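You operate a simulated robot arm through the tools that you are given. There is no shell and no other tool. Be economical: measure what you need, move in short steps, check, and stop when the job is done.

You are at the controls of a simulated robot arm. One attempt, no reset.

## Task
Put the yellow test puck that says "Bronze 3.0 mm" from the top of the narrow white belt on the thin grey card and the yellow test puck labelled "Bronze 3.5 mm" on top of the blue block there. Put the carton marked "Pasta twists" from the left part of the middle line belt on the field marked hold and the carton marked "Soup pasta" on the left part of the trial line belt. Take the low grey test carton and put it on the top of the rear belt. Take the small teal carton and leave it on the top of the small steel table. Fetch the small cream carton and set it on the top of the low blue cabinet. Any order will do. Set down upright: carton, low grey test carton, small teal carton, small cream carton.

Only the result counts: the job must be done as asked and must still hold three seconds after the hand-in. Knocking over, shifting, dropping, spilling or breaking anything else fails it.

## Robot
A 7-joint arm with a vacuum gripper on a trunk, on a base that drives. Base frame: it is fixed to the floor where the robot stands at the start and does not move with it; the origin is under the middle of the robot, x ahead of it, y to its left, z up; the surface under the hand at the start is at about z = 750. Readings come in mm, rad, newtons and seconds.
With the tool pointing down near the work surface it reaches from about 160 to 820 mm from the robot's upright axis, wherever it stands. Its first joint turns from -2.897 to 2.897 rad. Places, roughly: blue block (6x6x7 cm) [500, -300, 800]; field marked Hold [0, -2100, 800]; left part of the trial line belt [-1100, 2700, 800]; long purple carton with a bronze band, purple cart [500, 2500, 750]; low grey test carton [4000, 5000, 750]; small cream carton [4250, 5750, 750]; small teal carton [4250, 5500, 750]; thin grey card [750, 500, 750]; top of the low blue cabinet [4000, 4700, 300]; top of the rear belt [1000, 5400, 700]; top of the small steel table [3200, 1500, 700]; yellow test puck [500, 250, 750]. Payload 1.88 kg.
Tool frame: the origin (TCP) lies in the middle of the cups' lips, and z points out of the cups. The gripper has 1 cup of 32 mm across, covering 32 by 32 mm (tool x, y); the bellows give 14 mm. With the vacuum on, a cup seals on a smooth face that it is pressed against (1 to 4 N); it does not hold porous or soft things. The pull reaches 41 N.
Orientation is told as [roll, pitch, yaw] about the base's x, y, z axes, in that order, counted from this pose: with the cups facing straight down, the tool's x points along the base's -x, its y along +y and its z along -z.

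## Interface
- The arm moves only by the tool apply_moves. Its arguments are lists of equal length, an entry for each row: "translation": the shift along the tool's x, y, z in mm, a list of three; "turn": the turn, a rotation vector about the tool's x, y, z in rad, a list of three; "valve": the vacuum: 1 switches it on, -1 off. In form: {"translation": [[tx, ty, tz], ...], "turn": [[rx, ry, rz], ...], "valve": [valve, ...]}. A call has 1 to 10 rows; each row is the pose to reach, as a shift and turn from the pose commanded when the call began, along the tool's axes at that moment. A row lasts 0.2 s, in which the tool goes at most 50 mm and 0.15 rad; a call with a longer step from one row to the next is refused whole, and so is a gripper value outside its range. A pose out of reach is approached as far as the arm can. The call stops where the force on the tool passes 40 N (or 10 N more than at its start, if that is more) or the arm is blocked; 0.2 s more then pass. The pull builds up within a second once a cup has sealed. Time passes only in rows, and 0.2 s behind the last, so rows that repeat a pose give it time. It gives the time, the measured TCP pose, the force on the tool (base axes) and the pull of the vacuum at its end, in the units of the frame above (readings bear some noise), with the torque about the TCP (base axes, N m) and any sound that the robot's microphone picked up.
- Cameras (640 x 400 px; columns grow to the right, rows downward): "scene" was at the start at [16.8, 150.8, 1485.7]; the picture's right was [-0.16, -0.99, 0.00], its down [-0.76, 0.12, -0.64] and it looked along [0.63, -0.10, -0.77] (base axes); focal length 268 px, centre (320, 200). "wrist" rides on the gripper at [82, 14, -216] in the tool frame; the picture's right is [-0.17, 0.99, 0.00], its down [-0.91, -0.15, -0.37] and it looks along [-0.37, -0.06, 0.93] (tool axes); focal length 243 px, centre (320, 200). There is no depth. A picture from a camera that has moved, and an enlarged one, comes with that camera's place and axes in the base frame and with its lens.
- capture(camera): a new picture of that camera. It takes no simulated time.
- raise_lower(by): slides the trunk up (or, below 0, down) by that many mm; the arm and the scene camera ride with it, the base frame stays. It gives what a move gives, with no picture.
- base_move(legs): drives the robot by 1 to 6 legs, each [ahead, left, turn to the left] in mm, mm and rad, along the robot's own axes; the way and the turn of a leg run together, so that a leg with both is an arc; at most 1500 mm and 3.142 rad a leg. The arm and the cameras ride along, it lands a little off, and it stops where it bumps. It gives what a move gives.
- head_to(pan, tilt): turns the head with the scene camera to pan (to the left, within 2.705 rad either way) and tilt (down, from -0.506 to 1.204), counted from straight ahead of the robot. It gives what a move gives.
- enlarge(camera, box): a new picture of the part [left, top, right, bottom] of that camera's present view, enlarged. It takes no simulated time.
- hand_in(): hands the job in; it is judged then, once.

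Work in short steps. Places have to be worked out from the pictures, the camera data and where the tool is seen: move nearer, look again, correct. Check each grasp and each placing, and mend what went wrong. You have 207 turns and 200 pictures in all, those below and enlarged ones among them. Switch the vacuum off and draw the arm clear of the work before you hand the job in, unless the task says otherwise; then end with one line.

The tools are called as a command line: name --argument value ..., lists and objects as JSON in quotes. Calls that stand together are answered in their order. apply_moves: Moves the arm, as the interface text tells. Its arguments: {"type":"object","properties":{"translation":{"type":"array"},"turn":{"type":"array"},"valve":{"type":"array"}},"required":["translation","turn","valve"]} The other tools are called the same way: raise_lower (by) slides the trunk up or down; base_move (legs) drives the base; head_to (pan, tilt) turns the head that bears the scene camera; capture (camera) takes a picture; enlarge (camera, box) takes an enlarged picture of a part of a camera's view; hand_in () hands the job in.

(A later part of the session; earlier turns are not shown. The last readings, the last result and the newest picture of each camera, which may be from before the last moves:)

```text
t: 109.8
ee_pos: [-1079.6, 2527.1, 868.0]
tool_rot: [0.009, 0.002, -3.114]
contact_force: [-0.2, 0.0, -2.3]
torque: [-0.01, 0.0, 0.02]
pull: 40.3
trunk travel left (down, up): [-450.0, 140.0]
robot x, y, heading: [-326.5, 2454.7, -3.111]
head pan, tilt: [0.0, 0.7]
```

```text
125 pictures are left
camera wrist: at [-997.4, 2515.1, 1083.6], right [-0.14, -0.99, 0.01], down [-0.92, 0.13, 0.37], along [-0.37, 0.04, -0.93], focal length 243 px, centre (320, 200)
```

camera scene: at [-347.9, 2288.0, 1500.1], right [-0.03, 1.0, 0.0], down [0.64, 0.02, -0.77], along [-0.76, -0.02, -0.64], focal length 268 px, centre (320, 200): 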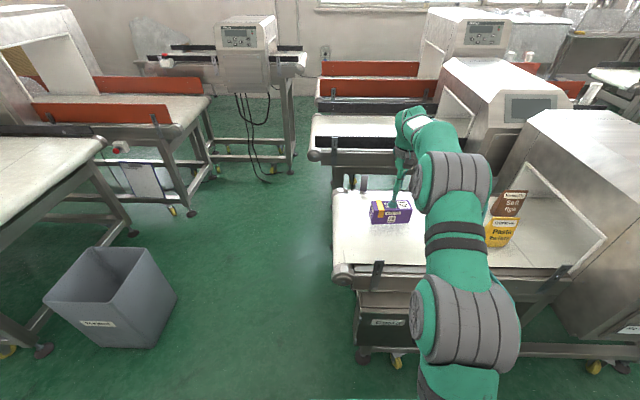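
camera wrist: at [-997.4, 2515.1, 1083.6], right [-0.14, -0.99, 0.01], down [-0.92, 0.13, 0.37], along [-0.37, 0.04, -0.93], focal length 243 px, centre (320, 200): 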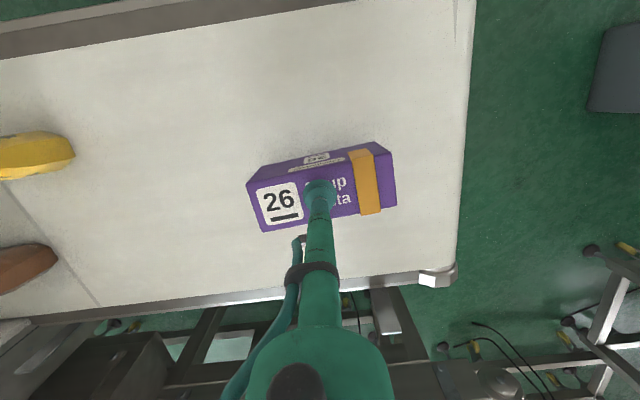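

Well located on the belt. I lower to near-contact.

apply_moves --translation '[[0, 0, 12], [0, 0, 24], [0, 0, 30], [0, 0, 33]]' --turn '[[0, 0, 0], [0, 0, 0], [0, 0, 0], [0, 0, 0]]' --valve '[1, 1, 1, 1]'

enlarge --camera "scene" --box '[350, 170, 430, 240]'

```text
t: 110.8
ee_pos: [-1079.0, 2527.1, 834.4]
tool_rot: [0.008, 0.002, -3.113]
contact_force: [-0.3, -0.2, -3.6]
torque: [0.03, -0.02, -0.01]
pull: 40.4
trunk travel left (down, up): [-450.0, 140.0]
robot x, y, heading: [-328.6, 2455.0, -3.11]
head pan, tilt: [0.0, 0.7]
```

```text
5.71 times, centred on (390, 205) of scene
camera zoom: at [-347.9, 2288.0, 1500.1], right [-0.03, 1.0, 0.0], down [0.64, 0.02, -0.76], along [-0.76, -0.02, -0.64], focal length 1531 px, centre (-80, 171)
```

zoom: 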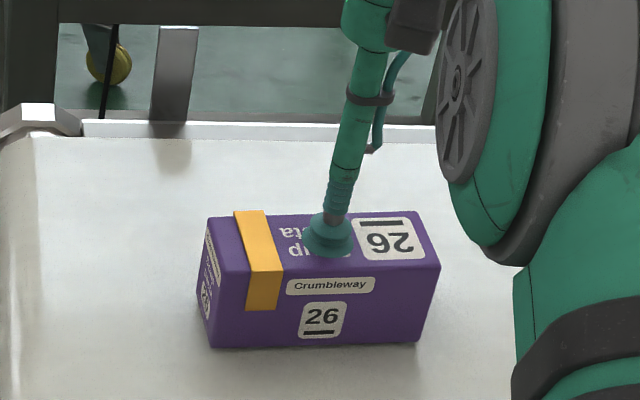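

Very near the belt. I continue in small steps to contact.

apply_moves --translation '[[0, 0, 2], [0, 0, 4], [0, 0, 5], [0, 0, 5]]' --turn '[[0, 0, 0], [0, 0, 0], [0, 0, 0], [0, 0, 0]]' --valve '[1, 1, 1, 1]'

```text
t: 111.8
ee_pos: [-1079.3, 2526.6, 829.7]
tool_rot: [0.009, 0.001, -3.115]
contact_force: [1.7, -1.6, 2.7]
torque: [0.07, -0.02, -0.04]
pull: 40.4
trunk travel left (down, up): [-450.0, 140.0]
robot x, y, heading: [-333.4, 2453.7, -3.113]
head pan, tilt: [0.0, 0.7]
```

Contact. Release, wait, rise.

apply_moves --translation '[[0, 0, 0], [0, 0, 0], [0, 0, 0], [0, 0, 0], [0, 0, 0], [0, 0, -10], [0, 0, -50], [0, 0, -95], [0, 0, -140], [0, 0, -185]]' --turn '[[0, 0, 0], [0, 0, 0], [0, 0, 0], [0, 0, 0], [0, 0, 0], [0, 0, 0], [0, 0, 0], [0, 0, 0], [0, 0, 0], [0, 0, 0]]' --valve '[-1, -1, -1, -1, -1, -1, -1, -1, -1, -1]'

apply_moves --translation '[[45, 10, 0], [90, 20, 0], [135, 30, 0], [180, 40, 0], [225, 50, 0], [270, 60, 0], [310, 70, -10]]' --turn '[[0, 0, 0], [0, 0, 0], [0, 0, 0], [0, 0, 0], [0, 0, 0], [0, 0, 0], [0, 0, 0]]' --valve '[-1, -1, -1, -1, -1, -1, -1]'

capture --camera "scene"

```text
t: 114.0
ee_pos: [-1080.4, 2528.3, 1014.1]
tool_rot: [0.01, 0.003, -3.113]
contact_force: [0.3, 0.3, -0.5]
torque: [0.02, -0.02, -0.01]
pull: 0.1
trunk travel left (down, up): [-450.0, 140.0]
robot x, y, heading: [-331.1, 2455.8, -3.104]
head pan, tilt: [0.0, 0.7]
```

```text
t: 115.5
ee_pos: [-767.4, 2467.8, 1026.5]
tool_rot: [0.009, 0.001, -3.113]
contact_force: [-0.5, 0.1, -0.7]
torque: [-0.01, -0.01, -0.01]
pull: 0.1
trunk travel left (down, up): [-450.0, 140.0]
robot x, y, heading: [-328.7, 2454.9, -3.113]
head pan, tilt: [0.0, 0.7]
```

```text
123 pictures are left
camera scene: at [-348.1, 2288.0, 1500.1], right [-0.03, 1.0, 0.0], down [0.64, 0.02, -0.76], along [-0.76, -0.02, -0.64], focal length 268 px, centre (320, 200)
```

scene: 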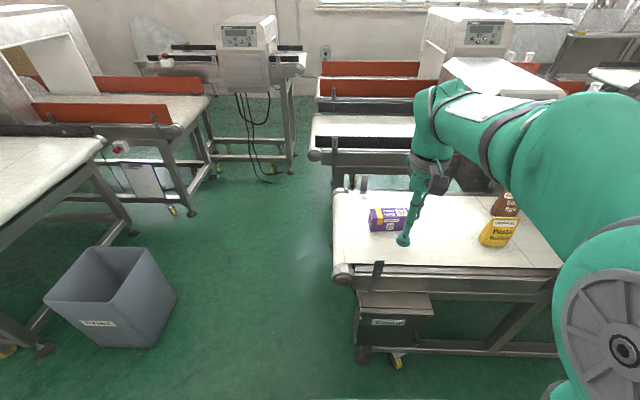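

Soup pasta is set on the trial line. I turn back toward the middle line for Pasta twists at about (487,2612).

base_move --legs '[[0, 0, -3.142], [270, 100, -0.028]]'

capture --camera "wrist"

```text
refused: -3.142 is not a number from -3.14159 to 3.14159
```

```text
122 pictures are left
camera wrist: at [-684.9, 2457.1, 1241.9], right [-0.14, -0.99, 0.01], down [-0.92, 0.13, 0.37], along [-0.37, 0.04, -0.93], focal length 243 px, centre (320, 200)
```

wrist: 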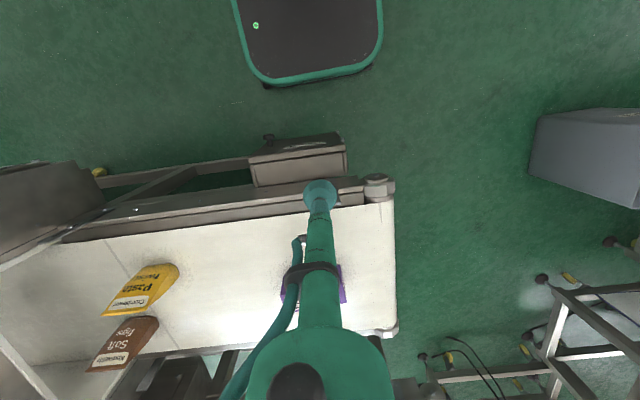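

Angle limit; resend with 3.14.

base_move --legs '[[0, 0, -3.14], [270, 100, -0.03]]'

capture --camera "wrist"

```text
t: 124.8
ee_pos: [376.7, 2568.9, 1027.1]
tool_rot: [0.009, 0.003, 0.056]
contact_force: [0.1, -0.3, -0.1]
torque: [-0.01, -0.03, 0.03]
pull: 0.1
trunk travel left (down, up): [-450.0, 140.0]
robot x, y, heading: [-62.8, 2573.6, 0.062]
head pan, tilt: [0.0, 0.7]
```

```text
121 pictures are left
camera wrist: at [294.2, 2575.2, 1242.3], right [0.11, 0.99, 0.01], down [0.92, -0.11, 0.37], along [0.37, -0.03, -0.93], focal length 243 px, centre (320, 200)
```

wrist: 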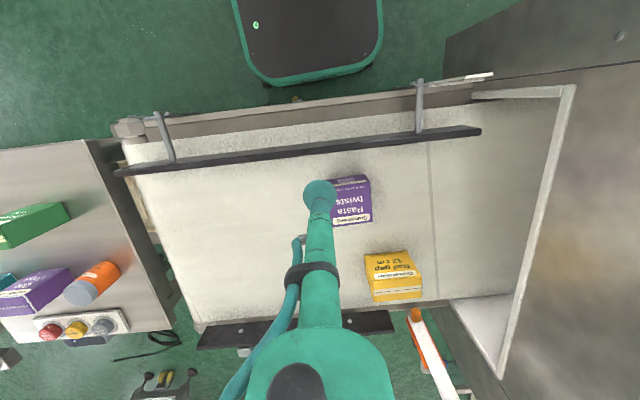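

Pasta twists top centre about (482,2616). I move over it and down to z≈900.

apply_moves --translation '[[-40, 15, 0], [-80, 30, 0], [-108, 41, 20], [-108, 41, 60], [-108, 41, 100], [-108, 41, 125]]' --turn '[[0, 0, 0], [0, 0, 0], [0, 0, 0], [0, 0, 0], [0, 0, 0], [0, 0, 0]]' --valve '[-1, -1, -1, -1, -1, -1]'

enlarge --camera "wrist" --box '[240, 110, 400, 230]'

capture --camera "scene"

```text
t: 126.2
ee_pos: [484.8, 2619.7, 901.6]
tool_rot: [0.009, 0.002, 0.054]
contact_force: [0.3, 0.1, 0.6]
torque: [0.0, 0.01, 0.01]
pull: 0.0
trunk travel left (down, up): [-450.0, 140.0]
robot x, y, heading: [-65.3, 2574.2, 0.054]
head pan, tilt: [0.0, 0.7]
```

```text
3.33 times, centred on (320, 170) of wrist
camera zoom: at [402.2, 2624.8, 1117.4], right [0.11, 0.99, 0.01], down [0.92, -0.11, 0.37], along [0.37, -0.03, -0.93], focal length 809 px, centre (320, 300)
```

zoom: 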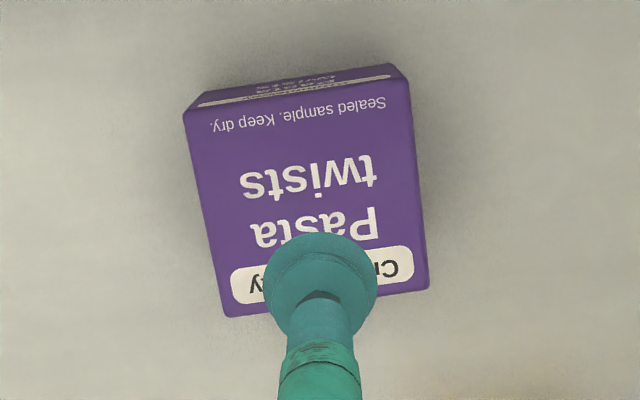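

```text
119 pictures are left
camera scene: at [-46.1, 2737.6, 1500.1], right [0.06, -1.0, 0.0], down [-0.64, -0.04, -0.76], along [0.76, 0.04, -0.64], focal length 268 px, centre (320, 200)
```

scene: 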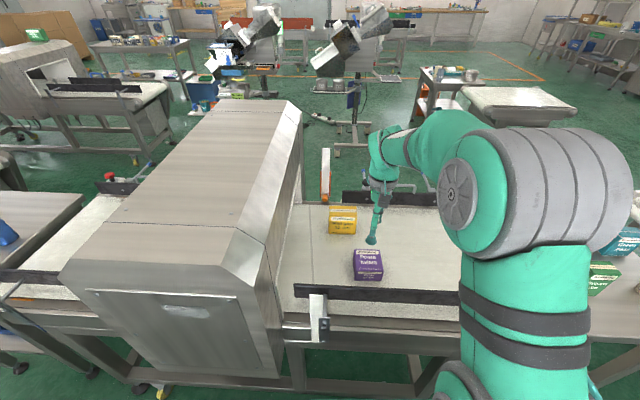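

I check the carton's faces more closely to be sure it now stands upright.

enlarge --camera "scene" --box '[320, 200, 400, 290]'

enlarge --camera "wrist" --box '[280, 120, 350, 160]'

```text
4.44 times, centred on (360, 245) of scene
camera zoom: at [-46.1, 2737.6, 1500.1], right [0.06, -1.0, 0.0], down [-0.64, -0.04, -0.76], along [0.76, 0.04, -0.64], focal length 1190 px, centre (142, 0)
```

zoom: 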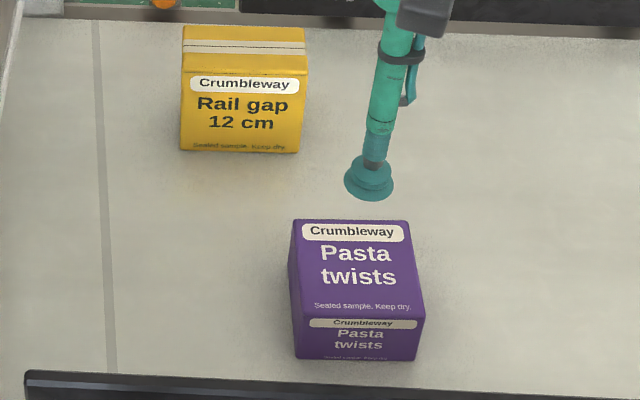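

```text
9.14 times, centred on (315, 140) of wrist
camera zoom: at [402.2, 2624.8, 1117.4], right [0.11, 0.99, 0.01], down [0.92, -0.11, 0.37], along [0.37, -0.03, -0.93], focal length 2218 px, centre (366, 749)
```

zoom: 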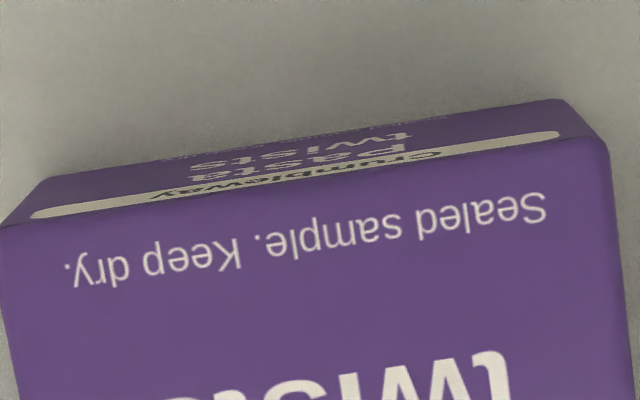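

It is upright as it stands. Top centre (483,2616); I descend with vacuum on.

apply_moves --translation '[[2, -4, 30], [2, -4, 50], [2, -4, 60], [2, -4, 65], [2, -4, 70], [2, -4, 75]]' --turn '[[0, 0, 0], [0, 0, 0], [0, 0, 0], [0, 0, 0], [0, 0, 0], [0, 0, 0]]' --valve '[1, 1, 1, 1, 1, 1]'

enlarge --camera "wrist" --box '[240, 110, 400, 230]'

```text
t: 127.6
ee_pos: [480.1, 2612.8, 826.2]
tool_rot: [0.009, 0.002, 0.053]
contact_force: [-0.4, 0.1, -0.6]
torque: [-0.02, -0.03, 0.01]
pull: 0.0
trunk travel left (down, up): [-450.0, 140.0]
robot x, y, heading: [-65.2, 2572.2, 0.06]
head pan, tilt: [0.0, 0.7]
```

```text
3.33 times, centred on (320, 170) of wrist
camera zoom: at [398.2, 2619.5, 1041.9], right [0.11, 0.99, 0.01], down [0.92, -0.11, 0.37], along [0.37, -0.03, -0.93], focal length 809 px, centre (320, 300)
```

zoom: 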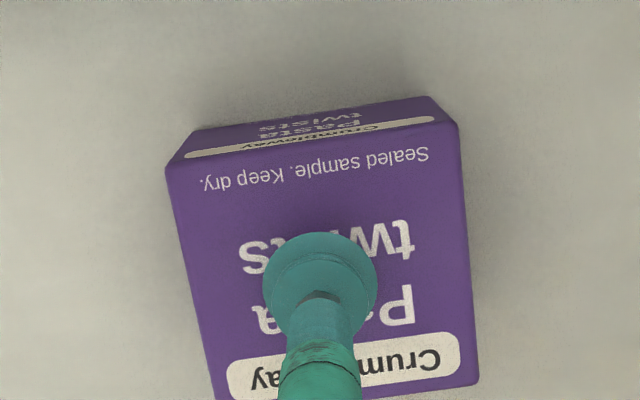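

Still slightly above. I shift +y 3 mm and keep lowering.

apply_moves --translation '[[-2, 3, 5], [-2, 3, 10], [-2, 3, 14], [-2, 3, 18], [-2, 3, 20]]' --turn '[[0, 0, 0], [0, 0, 0], [0, 0, 0], [0, 0, 0], [0, 0, 0]]' --valve '[1, 1, 1, 1, 1]'

```text
t: 128.8
ee_pos: [482.0, 2617.0, 808.9]
tool_rot: [0.009, -0.004, 0.054]
contact_force: [-6.7, -0.7, 30.9]
torque: [-0.27, 0.01, -0.26]
pull: 40.4
trunk travel left (down, up): [-450.0, 140.0]
robot x, y, heading: [-61.0, 2573.0, 0.055]
head pan, tilt: [0.0, 0.7]
```

Sealed firmly. I lift and retract.

apply_moves --translation '[[0, 0, -12], [0, 0, -55], [0, 0, -100], [0, 0, -145], [0, 0, -190], [0, 0, -225], [45, 0, -225], [90, 0, -225]]' --turn '[[0, 0, 0], [0, 0, 0], [0, 0, 0], [0, 0, 0], [0, 0, 0], [0, 0, 0], [0, 0, 0], [0, 0, 0]]' --valve '[1, 1, 1, 1, 1, 1, 1, 1]'

capture --camera "wrist"

```text
t: 130.6
ee_pos: [396.8, 2607.8, 1031.2]
tool_rot: [0.009, 0.002, 0.053]
contact_force: [-0.2, 0.6, -2.5]
torque: [-0.01, 0.0, -0.01]
pull: 41.0
trunk travel left (down, up): [-450.0, 140.0]
robot x, y, heading: [-59.6, 2574.5, 0.055]
head pan, tilt: [0.0, 0.7]
```

```text
115 pictures are left
camera wrist: at [313.7, 2613.9, 1248.0], right [0.11, 0.99, 0.01], down [0.92, -0.11, 0.37], along [0.37, -0.03, -0.93], focal length 243 px, centre (320, 200)
```

wrist: 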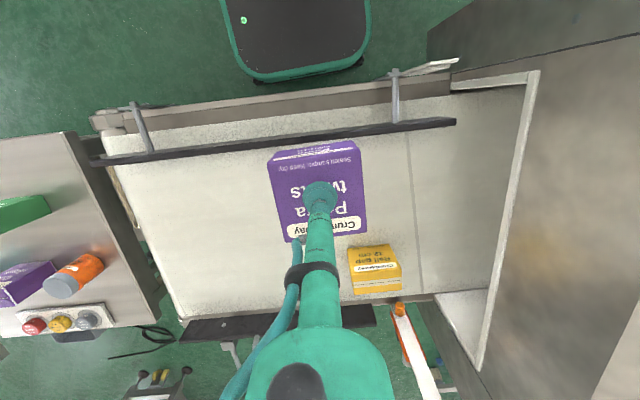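

Held. I back off, straighten, and strafe right toward y≈-1000.

base_move --legs '[[-280, 0, 0], [0, 0, -0.055], [0, -1500, 0], [0, -1500, 0], [0, -500, 0]]'

head_to --pan -1.57 --tilt 0.6

capture --camera "scene"

```text
t: 149.6
ee_pos: [196.4, -944.7, 1032.0]
tool_rot: [0.01, 0.001, 0.015]
contact_force: [0.6, -0.2, -2.4]
torque: [0.01, 0.01, 0.0]
pull: 40.7
trunk travel left (down, up): [-450.0, 140.0]
robot x, y, heading: [-263.5, -959.7, 0.022]
head pan, tilt: [0.0, 0.7]
```

```text
t: 151.3
ee_pos: [196.7, -945.0, 1031.2]
tool_rot: [0.008, 0.001, 0.015]
contact_force: [-0.9, -0.3, -2.7]
torque: [0.02, 0.02, -0.01]
pull: 40.4
trunk travel left (down, up): [-450.0, 140.0]
robot x, y, heading: [-264.3, -961.5, 0.02]
head pan, tilt: [-1.571, 0.6]
```

```text
114 pictures are left
camera scene: at [-324.3, -887.3, 1508.7], right [-1.0, -0.02, 0.0], down [-0.01, 0.56, -0.83], along [0.02, -0.82, -0.56], focal length 268 px, centre (320, 200)
```

scene: 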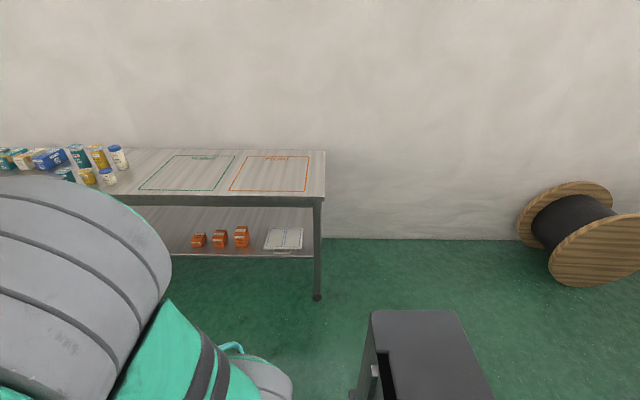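

enlarge --camera "scene" --box '[130, 140, 330, 210]'

base_move --legs '[[0, 0, -1.59], [500, 0, 0]]'

head_to --pan 0 --tilt 0.7

capture --camera "scene"

```text
3.20 times, centred on (230, 175) of scene
camera zoom: at [-324.3, -887.3, 1508.7], right [-1.0, -0.02, 0.0], down [-0.01, 0.56, -0.83], along [0.02, -0.82, -0.56], focal length 857 px, centre (608, 280)
```

zoom: 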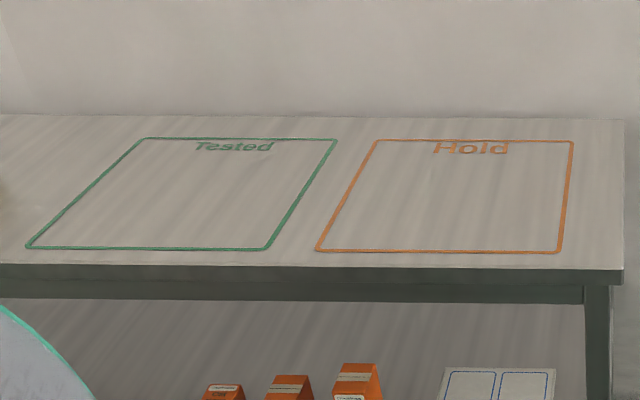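

```text
t: 158.1
ee_pos: [-266.9, -1923.5, 1030.7]
tool_rot: [0.009, 0.002, -1.587]
contact_force: [-1.0, 0.2, -2.8]
torque: [0.01, 0.05, -0.01]
pull: 40.9
trunk travel left (down, up): [-450.0, 140.0]
robot x, y, heading: [-269.9, -1464.6, -1.582]
head pan, tilt: [-1.571, 0.6]
```

```text
t: 159.8
ee_pos: [-266.3, -1923.0, 1031.7]
tool_rot: [0.011, 0.002, -1.588]
contact_force: [-0.1, 0.1, -2.7]
torque: [0.0, -0.01, -0.03]
pull: 41.3
trunk travel left (down, up): [-450.0, 140.0]
robot x, y, heading: [-267.7, -1463.3, -1.582]
head pan, tilt: [0.0, 0.7]
```

```text
112 pictures are left
camera scene: at [-105.1, -1492.2, 1500.1], right [-1.0, 0.01, 0.0], down [0.01, 0.64, -0.76], along [-0.01, -0.76, -0.64], focal length 268 px, centre (320, 200)
```

scene: 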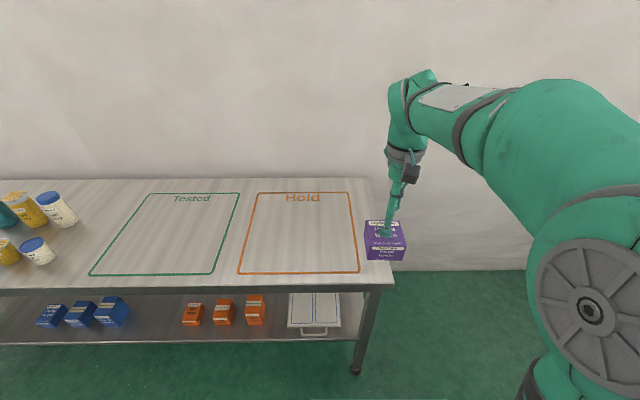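

The orange field is Hold, centre about (-47,-2165). I carry the carton over it.

apply_moves --translation '[[-33, 32, 0], [-66, 64, 0], [-100, 96, 0], [-133, 128, 0], [-166, 160, 10], [-200, 192, 20], [-233, 223, 40], [-233, 223, 80], [-233, 223, 110]]' --turn '[[0, 0, 0], [0, 0, 0], [0, 0, 0], [0, 0, 0], [0, 0, 0], [0, 0, 0], [0, 0, 0], [0, 0, 0], [0, 0, 0]]' --valve '[1, 1, 1, 1, 1, 1, 1, 1, 1]'

capture --camera "scene"

capture --camera "wrist"

```text
t: 161.8
ee_pos: [-47.6, -2162.1, 923.0]
tool_rot: [0.009, 0.002, -1.586]
contact_force: [0.4, 0.2, -2.5]
torque: [-0.01, -0.03, 0.0]
pull: 40.5
trunk travel left (down, up): [-450.0, 140.0]
robot x, y, heading: [-271.5, -1465.5, -1.584]
head pan, tilt: [0.0, 0.7]
```

```text
111 pictures are left
camera scene: at [-105.0, -1492.1, 1500.1], right [-1.0, 0.01, 0.0], down [0.01, 0.64, -0.77], along [-0.01, -0.76, -0.64], focal length 268 px, centre (320, 200)
```

scene: 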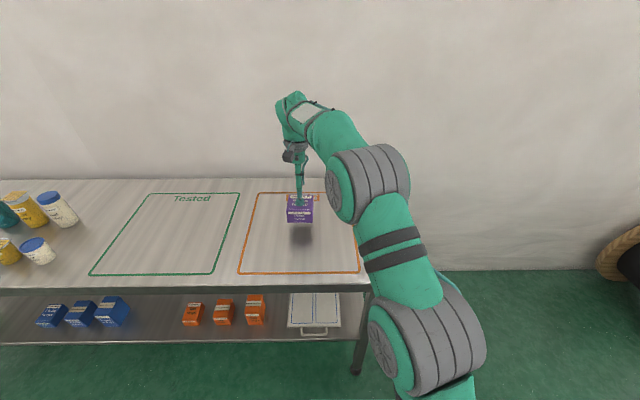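

```text
110 pictures are left
camera wrist: at [-34.2, -2081.8, 1139.2], right [0.98, -0.18, 0.01], down [-0.17, -0.91, 0.37], along [-0.06, -0.37, -0.93], focal length 243 px, centre (320, 200)
```

wrist: 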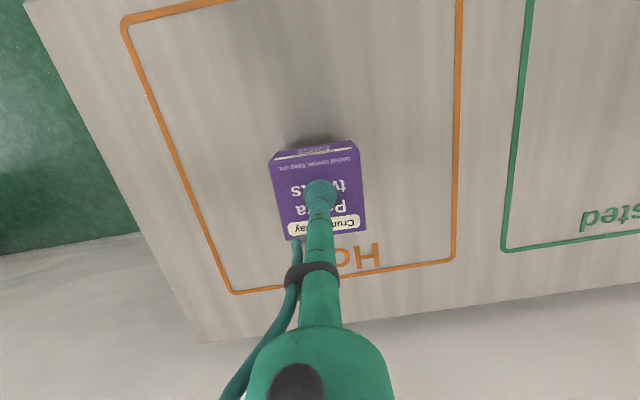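

Inside the Hold field. I lower in steps; the bench height is not yet known so I go slowly.

apply_moves --translation '[[0, 0, 12], [0, 0, 24], [0, 0, 32], [0, 0, 40], [0, 0, 46]]' --turn '[[0, 0, 0], [0, 0, 0], [0, 0, 0], [0, 0, 0], [0, 0, 0]]' --valve '[1, 1, 1, 1, 1]'

enlarge --camera "scene" --box '[240, 170, 360, 280]'

```text
t: 163.0
ee_pos: [-44.7, -2161.8, 877.3]
tool_rot: [0.01, 0.002, -1.587]
contact_force: [0.5, 0.3, -3.1]
torque: [0.03, 0.02, 0.0]
pull: 40.6
trunk travel left (down, up): [-450.0, 140.0]
robot x, y, heading: [-271.7, -1466.3, -1.585]
head pan, tilt: [0.0, 0.7]
```

```text
3.64 times, centred on (300, 225) of scene
camera zoom: at [-104.9, -1492.3, 1500.1], right [-1.0, 0.01, 0.0], down [0.01, 0.64, -0.76], along [-0.01, -0.76, -0.64], focal length 974 px, centre (393, 109)
```

zoom: 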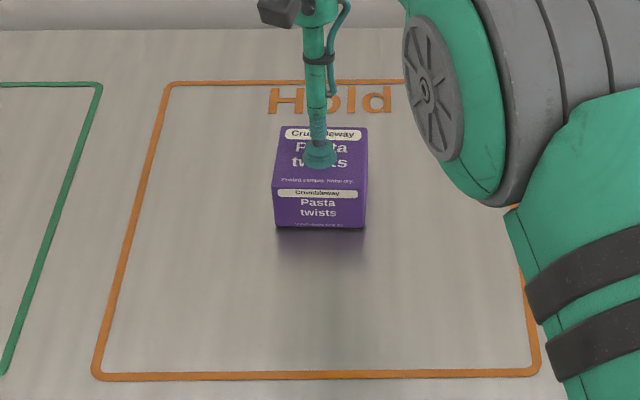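

About 10 mm remain by the look of the shadow; I continue slowly.

apply_moves --translation '[[0, 0, 3], [0, 0, 6], [0, 0, 9], [0, 0, 11], [0, 0, 11]]' --turn '[[0, 0, 0], [0, 0, 0], [0, 0, 0], [0, 0, 0], [0, 0, 0]]' --valve '[1, 1, 1, 1, 1]'

```text
t: 164.2
ee_pos: [-44.4, -2162.0, 869.4]
tool_rot: [0.01, -0.005, -1.585]
contact_force: [3.6, -1.6, 30.0]
torque: [0.08, 0.31, -0.24]
pull: 40.2
trunk travel left (down, up): [-450.0, 140.0]
robot x, y, heading: [-270.5, -1463.8, -1.583]
head pan, tilt: [0.0, 0.7]
```

In contact with a bit too much force; I ease up 3 mm, then release and rise.

apply_moves --translation '[[0, 0, -2], [0, 0, -4], [0, 0, -4], [0, 0, -4], [0, 0, -4], [0, 0, -4], [0, 0, -15], [0, 0, -60], [0, 0, -105], [0, 0, -150]]' --turn '[[0, 0, 0], [0, 0, 0], [0, 0, 0], [0, 0, 0], [0, 0, 0], [0, 0, 0], [0, 0, 0], [0, 0, 0], [0, 0, 0], [0, 0, 0]]' --valve '[1, -1, -1, -1, -1, -1, -1, -1, -1, -1]'

apply_moves --translation '[[45, -40, 0], [75, -80, 0], [105, -118, 0], [135, -156, 0], [165, -195, 0], [210, -210, 0], [250, -220, 0]]' --turn '[[0, 0, 0], [0, 0, 0], [0, 0, 0], [0, 0, 0], [0, 0, 0], [0, 0, 0], [0, 0, 0]]' --valve '[-1, -1, -1, -1, -1, -1, -1]'

capture --camera "scene"

```text
t: 166.4
ee_pos: [-47.4, -2160.3, 1016.9]
tool_rot: [0.008, 0.001, -1.587]
contact_force: [-0.2, -0.4, -0.2]
torque: [0.03, -0.01, 0.01]
pull: 0.1
trunk travel left (down, up): [-450.0, 140.0]
robot x, y, heading: [-269.9, -1464.1, -1.582]
head pan, tilt: [0.0, 0.7]
```

```text
refused: row 1 steps farther than a row can; nothing moved
```

```text
108 pictures are left
camera scene: at [-104.9, -1492.3, 1500.0], right [-1.0, 0.01, 0.0], down [0.01, 0.64, -0.76], along [-0.01, -0.76, -0.64], focal length 268 px, centre (320, 200)
```

scene: 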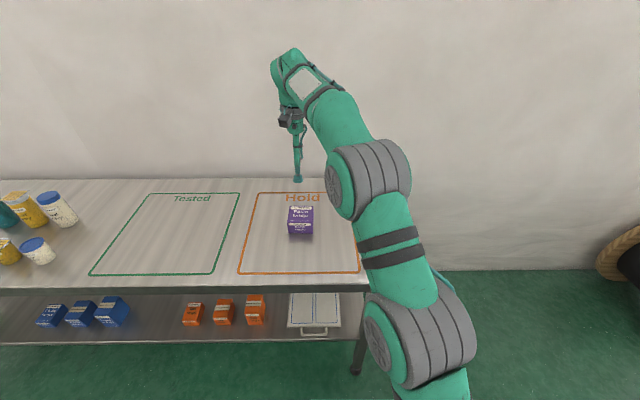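

Pasta twists stands in Hold. I retract with legal step lengths.

apply_moves --translation '[[30, -32, 0], [60, -64, 0], [90, -96, 0], [120, -128, 0], [150, -160, 0], [180, -192, 0], [210, -215, 0], [250, -220, 0]]' --turn '[[0, 0, 0], [0, 0, 0], [0, 0, 0], [0, 0, 0], [0, 0, 0], [0, 0, 0], [0, 0, 0], [0, 0, 0]]' --valve '[-1, -1, -1, -1, -1, -1, -1, -1]'

head_to --pan 1.57 --tilt 0.5

capture --camera "scene"

```text
t: 168.2
ee_pos: [-262.8, -1906.3, 1014.6]
tool_rot: [0.008, 0.001, -1.585]
contact_force: [-1.2, -0.2, 0.5]
torque: [0.02, 0.01, 0.01]
pull: 0.1
trunk travel left (down, up): [-450.0, 140.0]
robot x, y, heading: [-272.0, -1467.6, -1.585]
head pan, tilt: [0.0, 0.7]
```

```text
t: 169.8
ee_pos: [-262.4, -1908.2, 1014.7]
tool_rot: [0.008, 0.001, -1.586]
contact_force: [0.6, -0.4, -0.3]
torque: [-0.02, 0.02, 0.0]
pull: 0.1
trunk travel left (down, up): [-450.0, 140.0]
robot x, y, heading: [-268.6, -1466.5, -1.577]
head pan, tilt: [1.571, 0.499]
```

```text
107 pictures are left
camera scene: at [-13.0, -1408.3, 1517.8], right [-0.01, -1.0, 0.0], down [-0.48, 0.01, -0.88], along [0.88, -0.01, -0.48], focal length 268 px, centre (320, 200)
```

scene: 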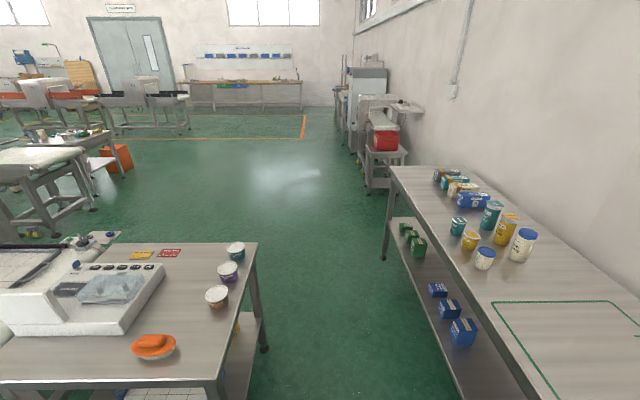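

The gap between card table (y≈-1156) and bench (y≈-1880) is ~720 mm, centred y≈-1518. I back off, turn to face +x, then check pose before passing.

base_move --legs '[[-150, 0, 0], [0, 0, 1.577], [0, -200, 0]]'

head_to --pan 0 --tilt 0.6

capture --camera "scene"

capture --camera "wrist"

```text
t: 176.3
ee_pos: [176.6, -1499.8, 1014.8]
tool_rot: [0.008, 0.002, 0.005]
contact_force: [0.6, 0.0, -0.1]
torque: [-0.04, -0.02, 0.0]
pull: 0.1
trunk travel left (down, up): [-450.0, 140.0]
robot x, y, heading: [-263.5, -1516.4, 0.008]
head pan, tilt: [1.571, 0.499]
```

```text
t: 177.9
ee_pos: [178.8, -1499.9, 1014.8]
tool_rot: [0.009, 0.001, 0.006]
contact_force: [0.2, 0.6, -0.4]
torque: [0.01, 0.0, -0.01]
pull: 0.1
trunk travel left (down, up): [-450.0, 140.0]
robot x, y, heading: [-267.0, -1518.2, 0.016]
head pan, tilt: [0.0, 0.6]
```

```text
106 pictures are left
camera scene: at [-237.8, -1353.4, 1508.7], right [0.01, -1.0, 0.0], down [-0.56, -0.01, -0.83], along [0.83, 0.01, -0.56], focal length 268 px, centre (320, 200)
```

scene: 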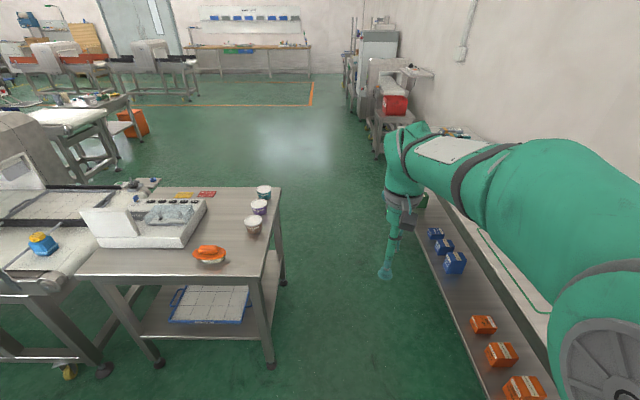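

```text
105 pictures are left
camera wrist: at [96.3, -1490.4, 1230.7], right [0.16, 0.99, 0.01], down [0.92, -0.15, 0.37], along [0.37, -0.05, -0.93], focal length 243 px, centre (320, 200)
```

wrist: 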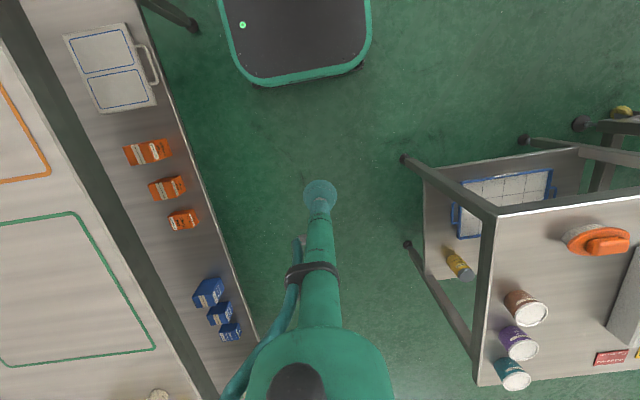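

Base is about 450 mm wide, so clearance is fine. I drive 1500 mm ahead through the gap.

base_move --legs '[[0, 0, -0.012], [1500, 0, 0], [200, 0, 0]]'

head_to --pan 1.2 --tilt 0.4

capture --camera "scene"

```text
t: 186.8
ee_pos: [1868.7, -1527.5, 1015.7]
tool_rot: [0.006, 0.002, -0.014]
contact_force: [0.7, 0.1, -0.1]
torque: [-0.02, -0.02, -0.04]
pull: 0.1
trunk travel left (down, up): [-450.0, 140.0]
robot x, y, heading: [1421.6, -1534.1, -0.014]
head pan, tilt: [0.0, 0.6]
```

```text
t: 188.2
ee_pos: [1867.7, -1527.0, 1013.8]
tool_rot: [0.008, 0.001, -0.015]
contact_force: [0.5, 0.6, -0.5]
torque: [0.02, 0.0, -0.01]
pull: 0.0
trunk travel left (down, up): [-450.0, 140.0]
robot x, y, heading: [1423.9, -1533.3, -0.016]
head pan, tilt: [1.201, 0.4]
```

```text
104 pictures are left
camera scene: at [1401.0, -1285.0, 1526.9], right [0.93, -0.37, 0.0], down [-0.15, -0.36, -0.92], along [0.34, 0.85, -0.39], focal length 268 px, centre (320, 200)
```

scene: 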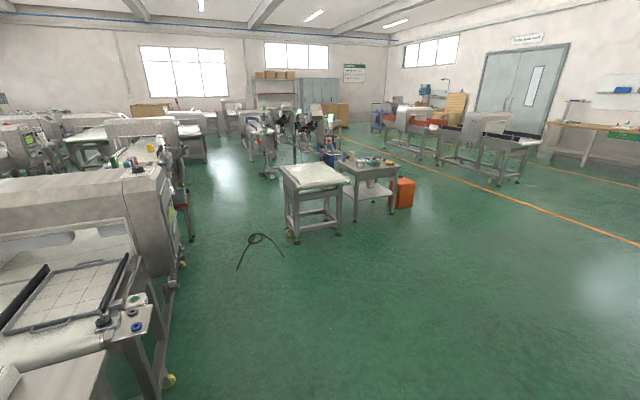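

I zoom on the distant region where the cartons should be, to choose a route.

enlarge --camera "scene" --box '[220, 60, 460, 220]'

```text
2.50 times, centred on (340, 140) of scene
camera zoom: at [1401.0, -1285.0, 1526.9], right [0.93, -0.37, 0.0], down [-0.15, -0.36, -0.92], along [0.34, 0.85, -0.39], focal length 670 px, centre (270, 350)
```

zoom: 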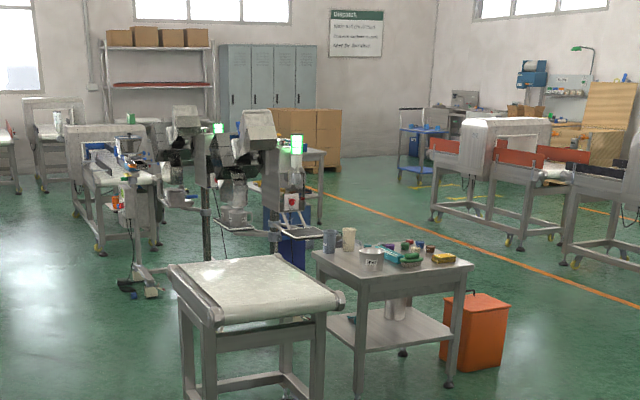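

Route: go diagonally across open floor to about (4000,-130), then turn to face +y.

base_move --legs '[[1300, 700, 0.015], [1300, 700, 0], [0, 0, 1.571]]'

head_to --pan 0.2 --tilt 0.3

capture --camera "scene"

```text
t: 206.2
ee_pos: [4023.0, 264.1, 1014.2]
tool_rot: [0.009, 0.001, 1.54]
contact_force: [-0.1, -0.7, -0.5]
torque: [0.01, 0.0, 0.02]
pull: 0.0
trunk travel left (down, up): [-450.0, 140.0]
robot x, y, heading: [4020.2, -177.9, 1.541]
head pan, tilt: [1.201, 0.4]
```

```text
t: 207.5
ee_pos: [4021.5, 264.9, 1014.1]
tool_rot: [0.009, 0.002, 1.539]
contact_force: [1.0, -0.2, 1.6]
torque: [0.0, -0.01, 0.01]
pull: 0.1
trunk travel left (down, up): [-450.0, 140.0]
robot x, y, heading: [4022.3, -184.3, 1.541]
head pan, tilt: [0.201, 0.3]
```

```text
102 pictures are left
camera scene: at [3842.5, -143.3, 1536.2], right [0.99, 0.17, 0.0], down [0.05, -0.29, -0.96], along [-0.16, 0.94, -0.3], focal length 268 px, centre (320, 200)
```

scene: 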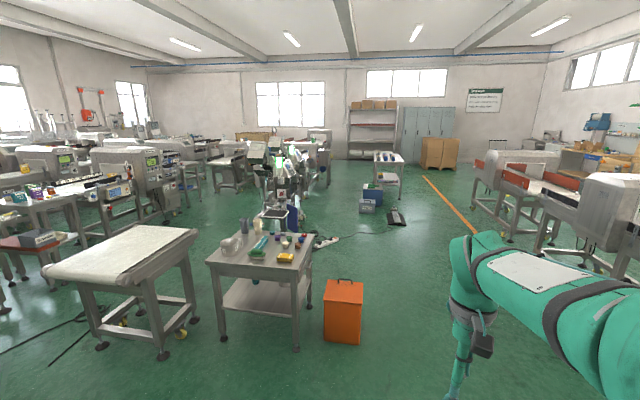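

I zoom on the far cart area.

enlarge --camera "scene" --box '[290, 130, 450, 250]'

enlarge --camera "scene" --box '[190, 200, 370, 350]'

```text
3.33 times, centred on (370, 190) of scene
camera zoom: at [3842.5, -143.3, 1536.2], right [0.99, 0.17, 0.0], down [0.05, -0.29, -0.96], along [-0.16, 0.94, -0.3], focal length 893 px, centre (153, 233)
```

zoom: 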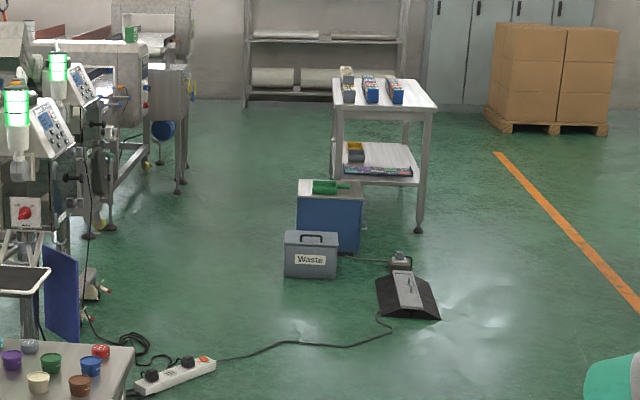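

```text
2.67 times, centred on (280, 275) of scene
camera zoom: at [3842.5, -143.3, 1536.2], right [0.99, 0.17, 0.0], down [0.05, -0.29, -0.96], along [-0.16, 0.94, -0.3], focal length 714 px, centre (427, 0)
```

zoom: 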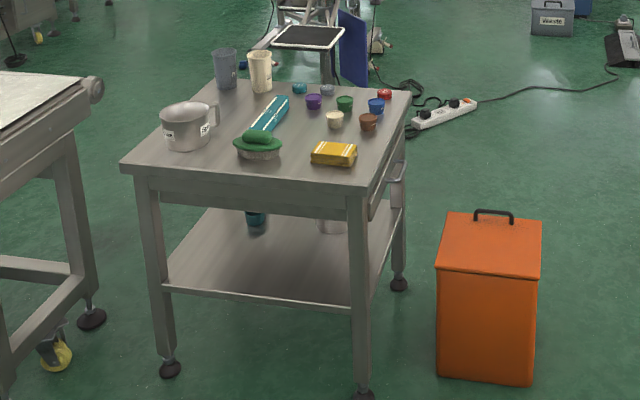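

Cart with small cartons is near (4220,5100), the blue cabinet near (4020,4700); a cable ramp lies at (4370,4000). I go around on the east side at x≈4900.

base_move --legs '[[0, -900, 0.03], [1500, 0, 0], [1500, 0, 0], [1000, 0, 0]]'

head_to --pan 0.5 --tilt 0.5

capture --camera "scene"

```text
t: 231.2
ee_pos: [5002.1, 4268.2, 1014.5]
tool_rot: [0.009, 0.002, 1.552]
contact_force: [0.1, 0.8, -0.7]
torque: [0.03, 0.03, 0.02]
pull: 0.1
trunk travel left (down, up): [-450.0, 140.0]
robot x, y, heading: [5008.3, 3826.7, 1.556]
head pan, tilt: [0.201, 0.3]
```

```text
t: 232.0
ee_pos: [5002.3, 4268.8, 1014.0]
tool_rot: [0.008, 0.0, 1.55]
contact_force: [0.5, -1.3, -0.4]
torque: [-0.03, -0.01, -0.02]
pull: 0.1
trunk travel left (down, up): [-450.0, 140.0]
robot x, y, heading: [5009.1, 3822.0, 1.552]
head pan, tilt: [0.499, 0.499]
```

```text
99 pictures are left
camera scene: at [4801.7, 3847.4, 1517.8], right [0.89, 0.46, 0.0], down [0.22, -0.42, -0.88], along [-0.41, 0.78, -0.48], focal length 268 px, centre (320, 200)
```

scene: 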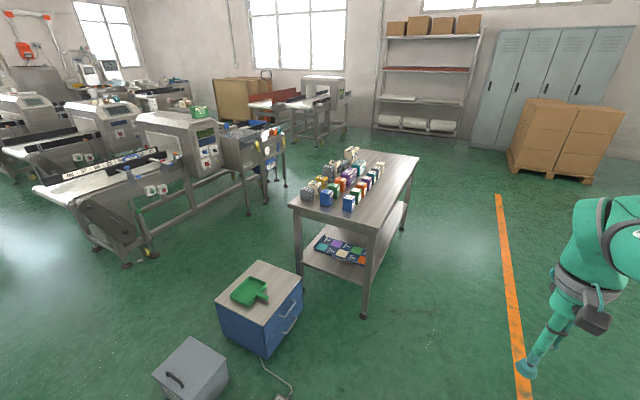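

The cart (x≈4000–4550, y≈4950–6075) holds many small cartons. I drive to y≈5400 and turn to face it.

base_move --legs '[[1500, 0, 0.018], [0, 0, 1.571]]'

head_to --pan 0.0 --tilt 0.7

capture --camera "scene"

```text
t: 243.2
ee_pos: [4565.3, 5306.2, 1013.5]
tool_rot: [0.008, 0.0, -3.123]
contact_force: [-0.2, -0.3, 0.1]
torque: [-0.02, 0.01, -0.03]
pull: 0.1
trunk travel left (down, up): [-450.0, 140.0]
robot x, y, heading: [5007.3, 5330.5, -3.12]
head pan, tilt: [0.499, 0.499]
```

```text
t: 244.2
ee_pos: [4563.9, 5305.9, 1014.8]
tool_rot: [0.009, 0.003, -3.122]
contact_force: [-0.1, 0.1, -0.3]
torque: [0.0, -0.02, -0.01]
pull: 0.0
trunk travel left (down, up): [-450.0, 140.0]
robot x, y, heading: [5006.9, 5332.0, -3.122]
head pan, tilt: [0.0, 0.7]
```

```text
98 pictures are left
camera scene: at [4986.9, 5164.0, 1500.1], right [-0.02, 1.0, 0.0], down [0.64, 0.02, -0.77], along [-0.76, -0.02, -0.64], focal length 268 px, centre (320, 200)
```

scene: 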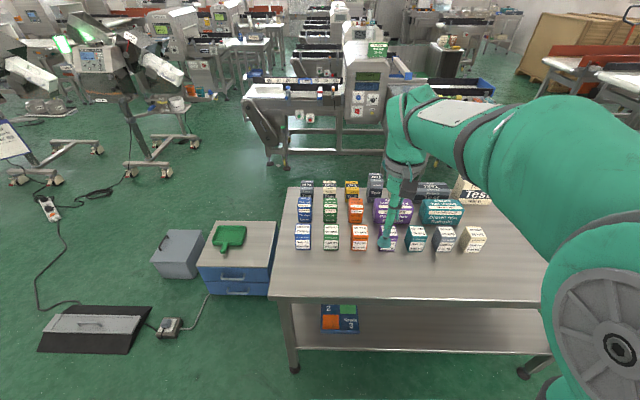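

enlarge --camera "scene" --box '[280, 165, 400, 265]'

enlarge --camera "scene" --box '[380, 165, 500, 265]'

capture --camera "wrist"

```text
4.00 times, centred on (340, 215) of scene
camera zoom: at [4986.9, 5164.0, 1500.1], right [-0.02, 1.0, 0.0], down [0.64, 0.02, -0.77], along [-0.76, -0.02, -0.64], focal length 1071 px, centre (240, 140)
```

zoom: 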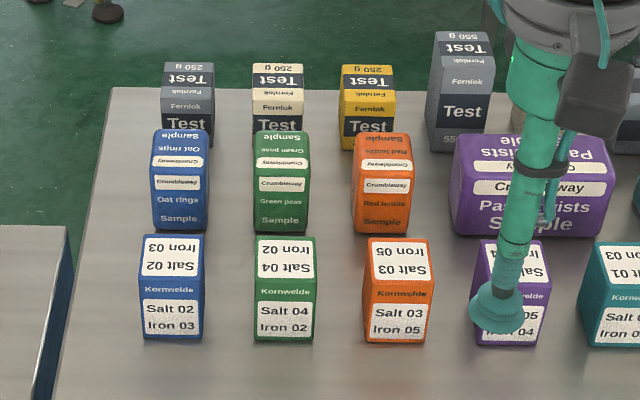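

```text
4.00 times, centred on (440, 215) of scene
camera zoom: at [4986.9, 5164.0, 1500.1], right [-0.02, 1.0, 0.0], down [0.64, 0.02, -0.77], along [-0.76, -0.02, -0.64], focal length 1071 px, centre (-160, 140)
```

zoom: 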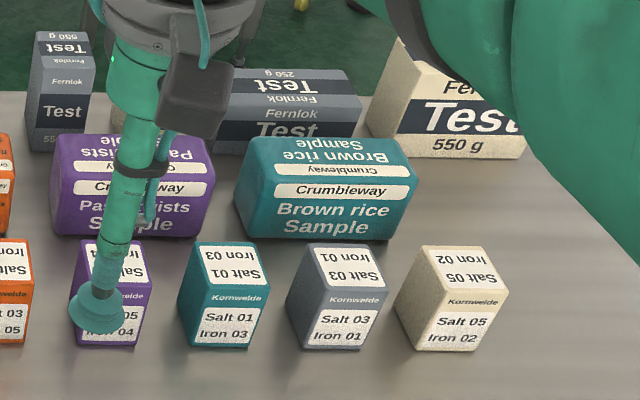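

```text
95 pictures are left
camera wrist: at [4646.2, 5294.2, 1230.7], right [-0.15, -0.99, 0.01], down [-0.92, 0.14, 0.37], along [-0.37, 0.05, -0.93], focal length 243 px, centre (320, 200)
```

wrist: 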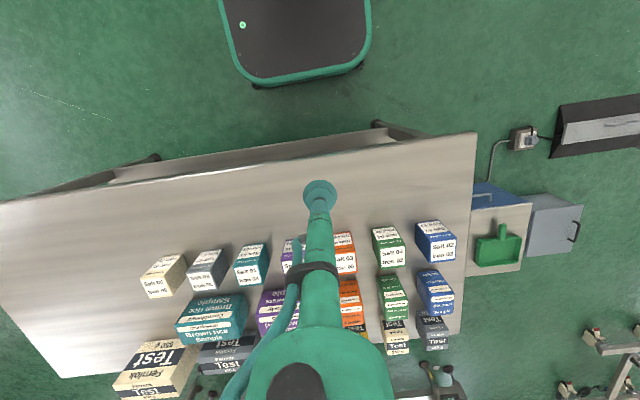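

By the layout, the low grey test carton is the small grey one (4073,5083), small cream is "Salt 05" (~4351,5684), small teal is "Salt 01" (~4350,5480). I start with the cream one: move above it.

apply_moves --translation '[[-22, -42, 0], [-44, -84, 0], [-66, -126, 0], [-88, -168, 0], [-110, -210, 0], [-132, -252, 0], [-154, -294, 0], [-176, -336, 10], [-200, -378, 20]]' --turn '[[0, 0, 0], [0, 0, 0], [0, 0, 0], [0, 0, 0], [0, 0, 0], [0, 0, 0], [0, 0, 0], [0, 0, 0], [0, 0, 0]]' --valve '[-1, -1, -1, -1, -1, -1, -1, -1, -1]'

capture --camera "wrist"

capture --camera "scene"

```text
t: 246.2
ee_pos: [4355.6, 5681.6, 989.5]
tool_rot: [0.009, 0.004, -3.12]
contact_force: [-0.9, -0.1, -0.4]
torque: [0.01, -0.04, 0.0]
pull: 0.1
trunk travel left (down, up): [-450.0, 140.0]
robot x, y, heading: [5004.4, 5331.7, -3.119]
head pan, tilt: [0.0, 0.7]
```

```text
94 pictures are left
camera wrist: at [4438.0, 5669.8, 1205.7], right [-0.15, -0.99, 0.01], down [-0.92, 0.14, 0.37], along [-0.37, 0.05, -0.93], focal length 243 px, centre (320, 200)
```

wrist: 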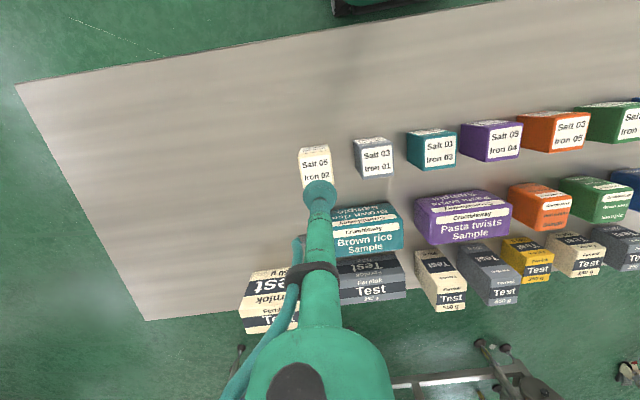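

```text
93 pictures are left
camera scene: at [4985.8, 5164.6, 1500.1], right [-0.02, 1.0, 0.0], down [0.64, 0.01, -0.76], along [-0.76, -0.02, -0.64], focal length 268 px, centre (320, 200)
```

scene: 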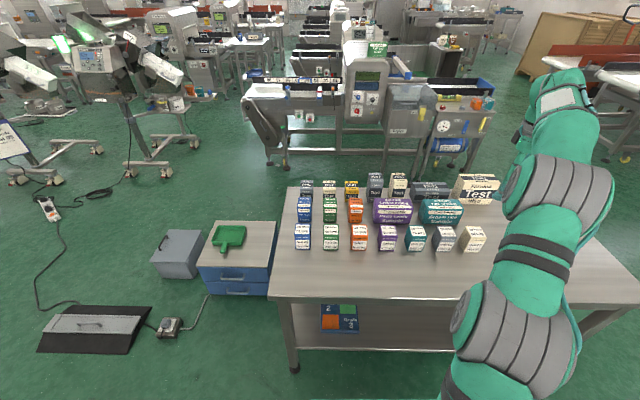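

enlarge --camera "wrist" --box '[270, 125, 370, 205]'

```text
5.00 times, centred on (320, 165) of wrist
camera zoom: at [4438.0, 5669.8, 1205.7], right [-0.15, -0.99, 0.01], down [-0.92, 0.14, 0.37], along [-0.37, 0.05, -0.93], focal length 1213 px, centre (320, 375)
```

zoom: 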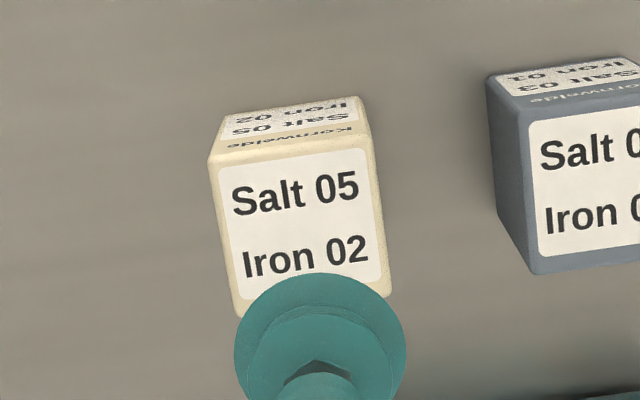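

Top centre about (4334,5689). I move over and descend to z≈860, then re-check.

apply_moves --translation '[[-10, -4, 30], [-21, -8, 70], [-21, -8, 110], [-21, -8, 130]]' --turn '[[0, 0, 0], [0, 0, 0], [0, 0, 0], [0, 0, 0]]' --valve '[1, 1, 1, 1]'

enlarge --camera "wrist" --box '[270, 140, 370, 220]'

```text
t: 247.2
ee_pos: [4335.2, 5686.6, 858.3]
tool_rot: [0.009, 0.0, -3.123]
contact_force: [-0.2, 0.2, 0.5]
torque: [-0.01, -0.02, -0.01]
pull: 0.0
trunk travel left (down, up): [-450.0, 140.0]
robot x, y, heading: [5011.2, 5331.0, -3.116]
head pan, tilt: [0.0, 0.7]
```

```text
5.00 times, centred on (320, 180) of wrist
camera zoom: at [4417.8, 5674.5, 1075.0], right [-0.15, -0.99, 0.01], down [-0.92, 0.14, 0.37], along [-0.37, 0.05, -0.93], focal length 1213 px, centre (320, 300)
```

zoom: 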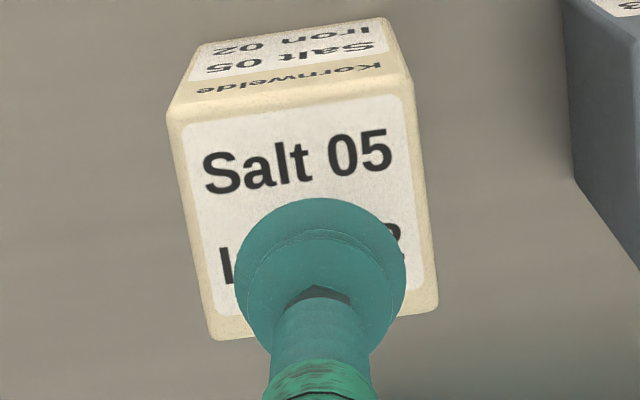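

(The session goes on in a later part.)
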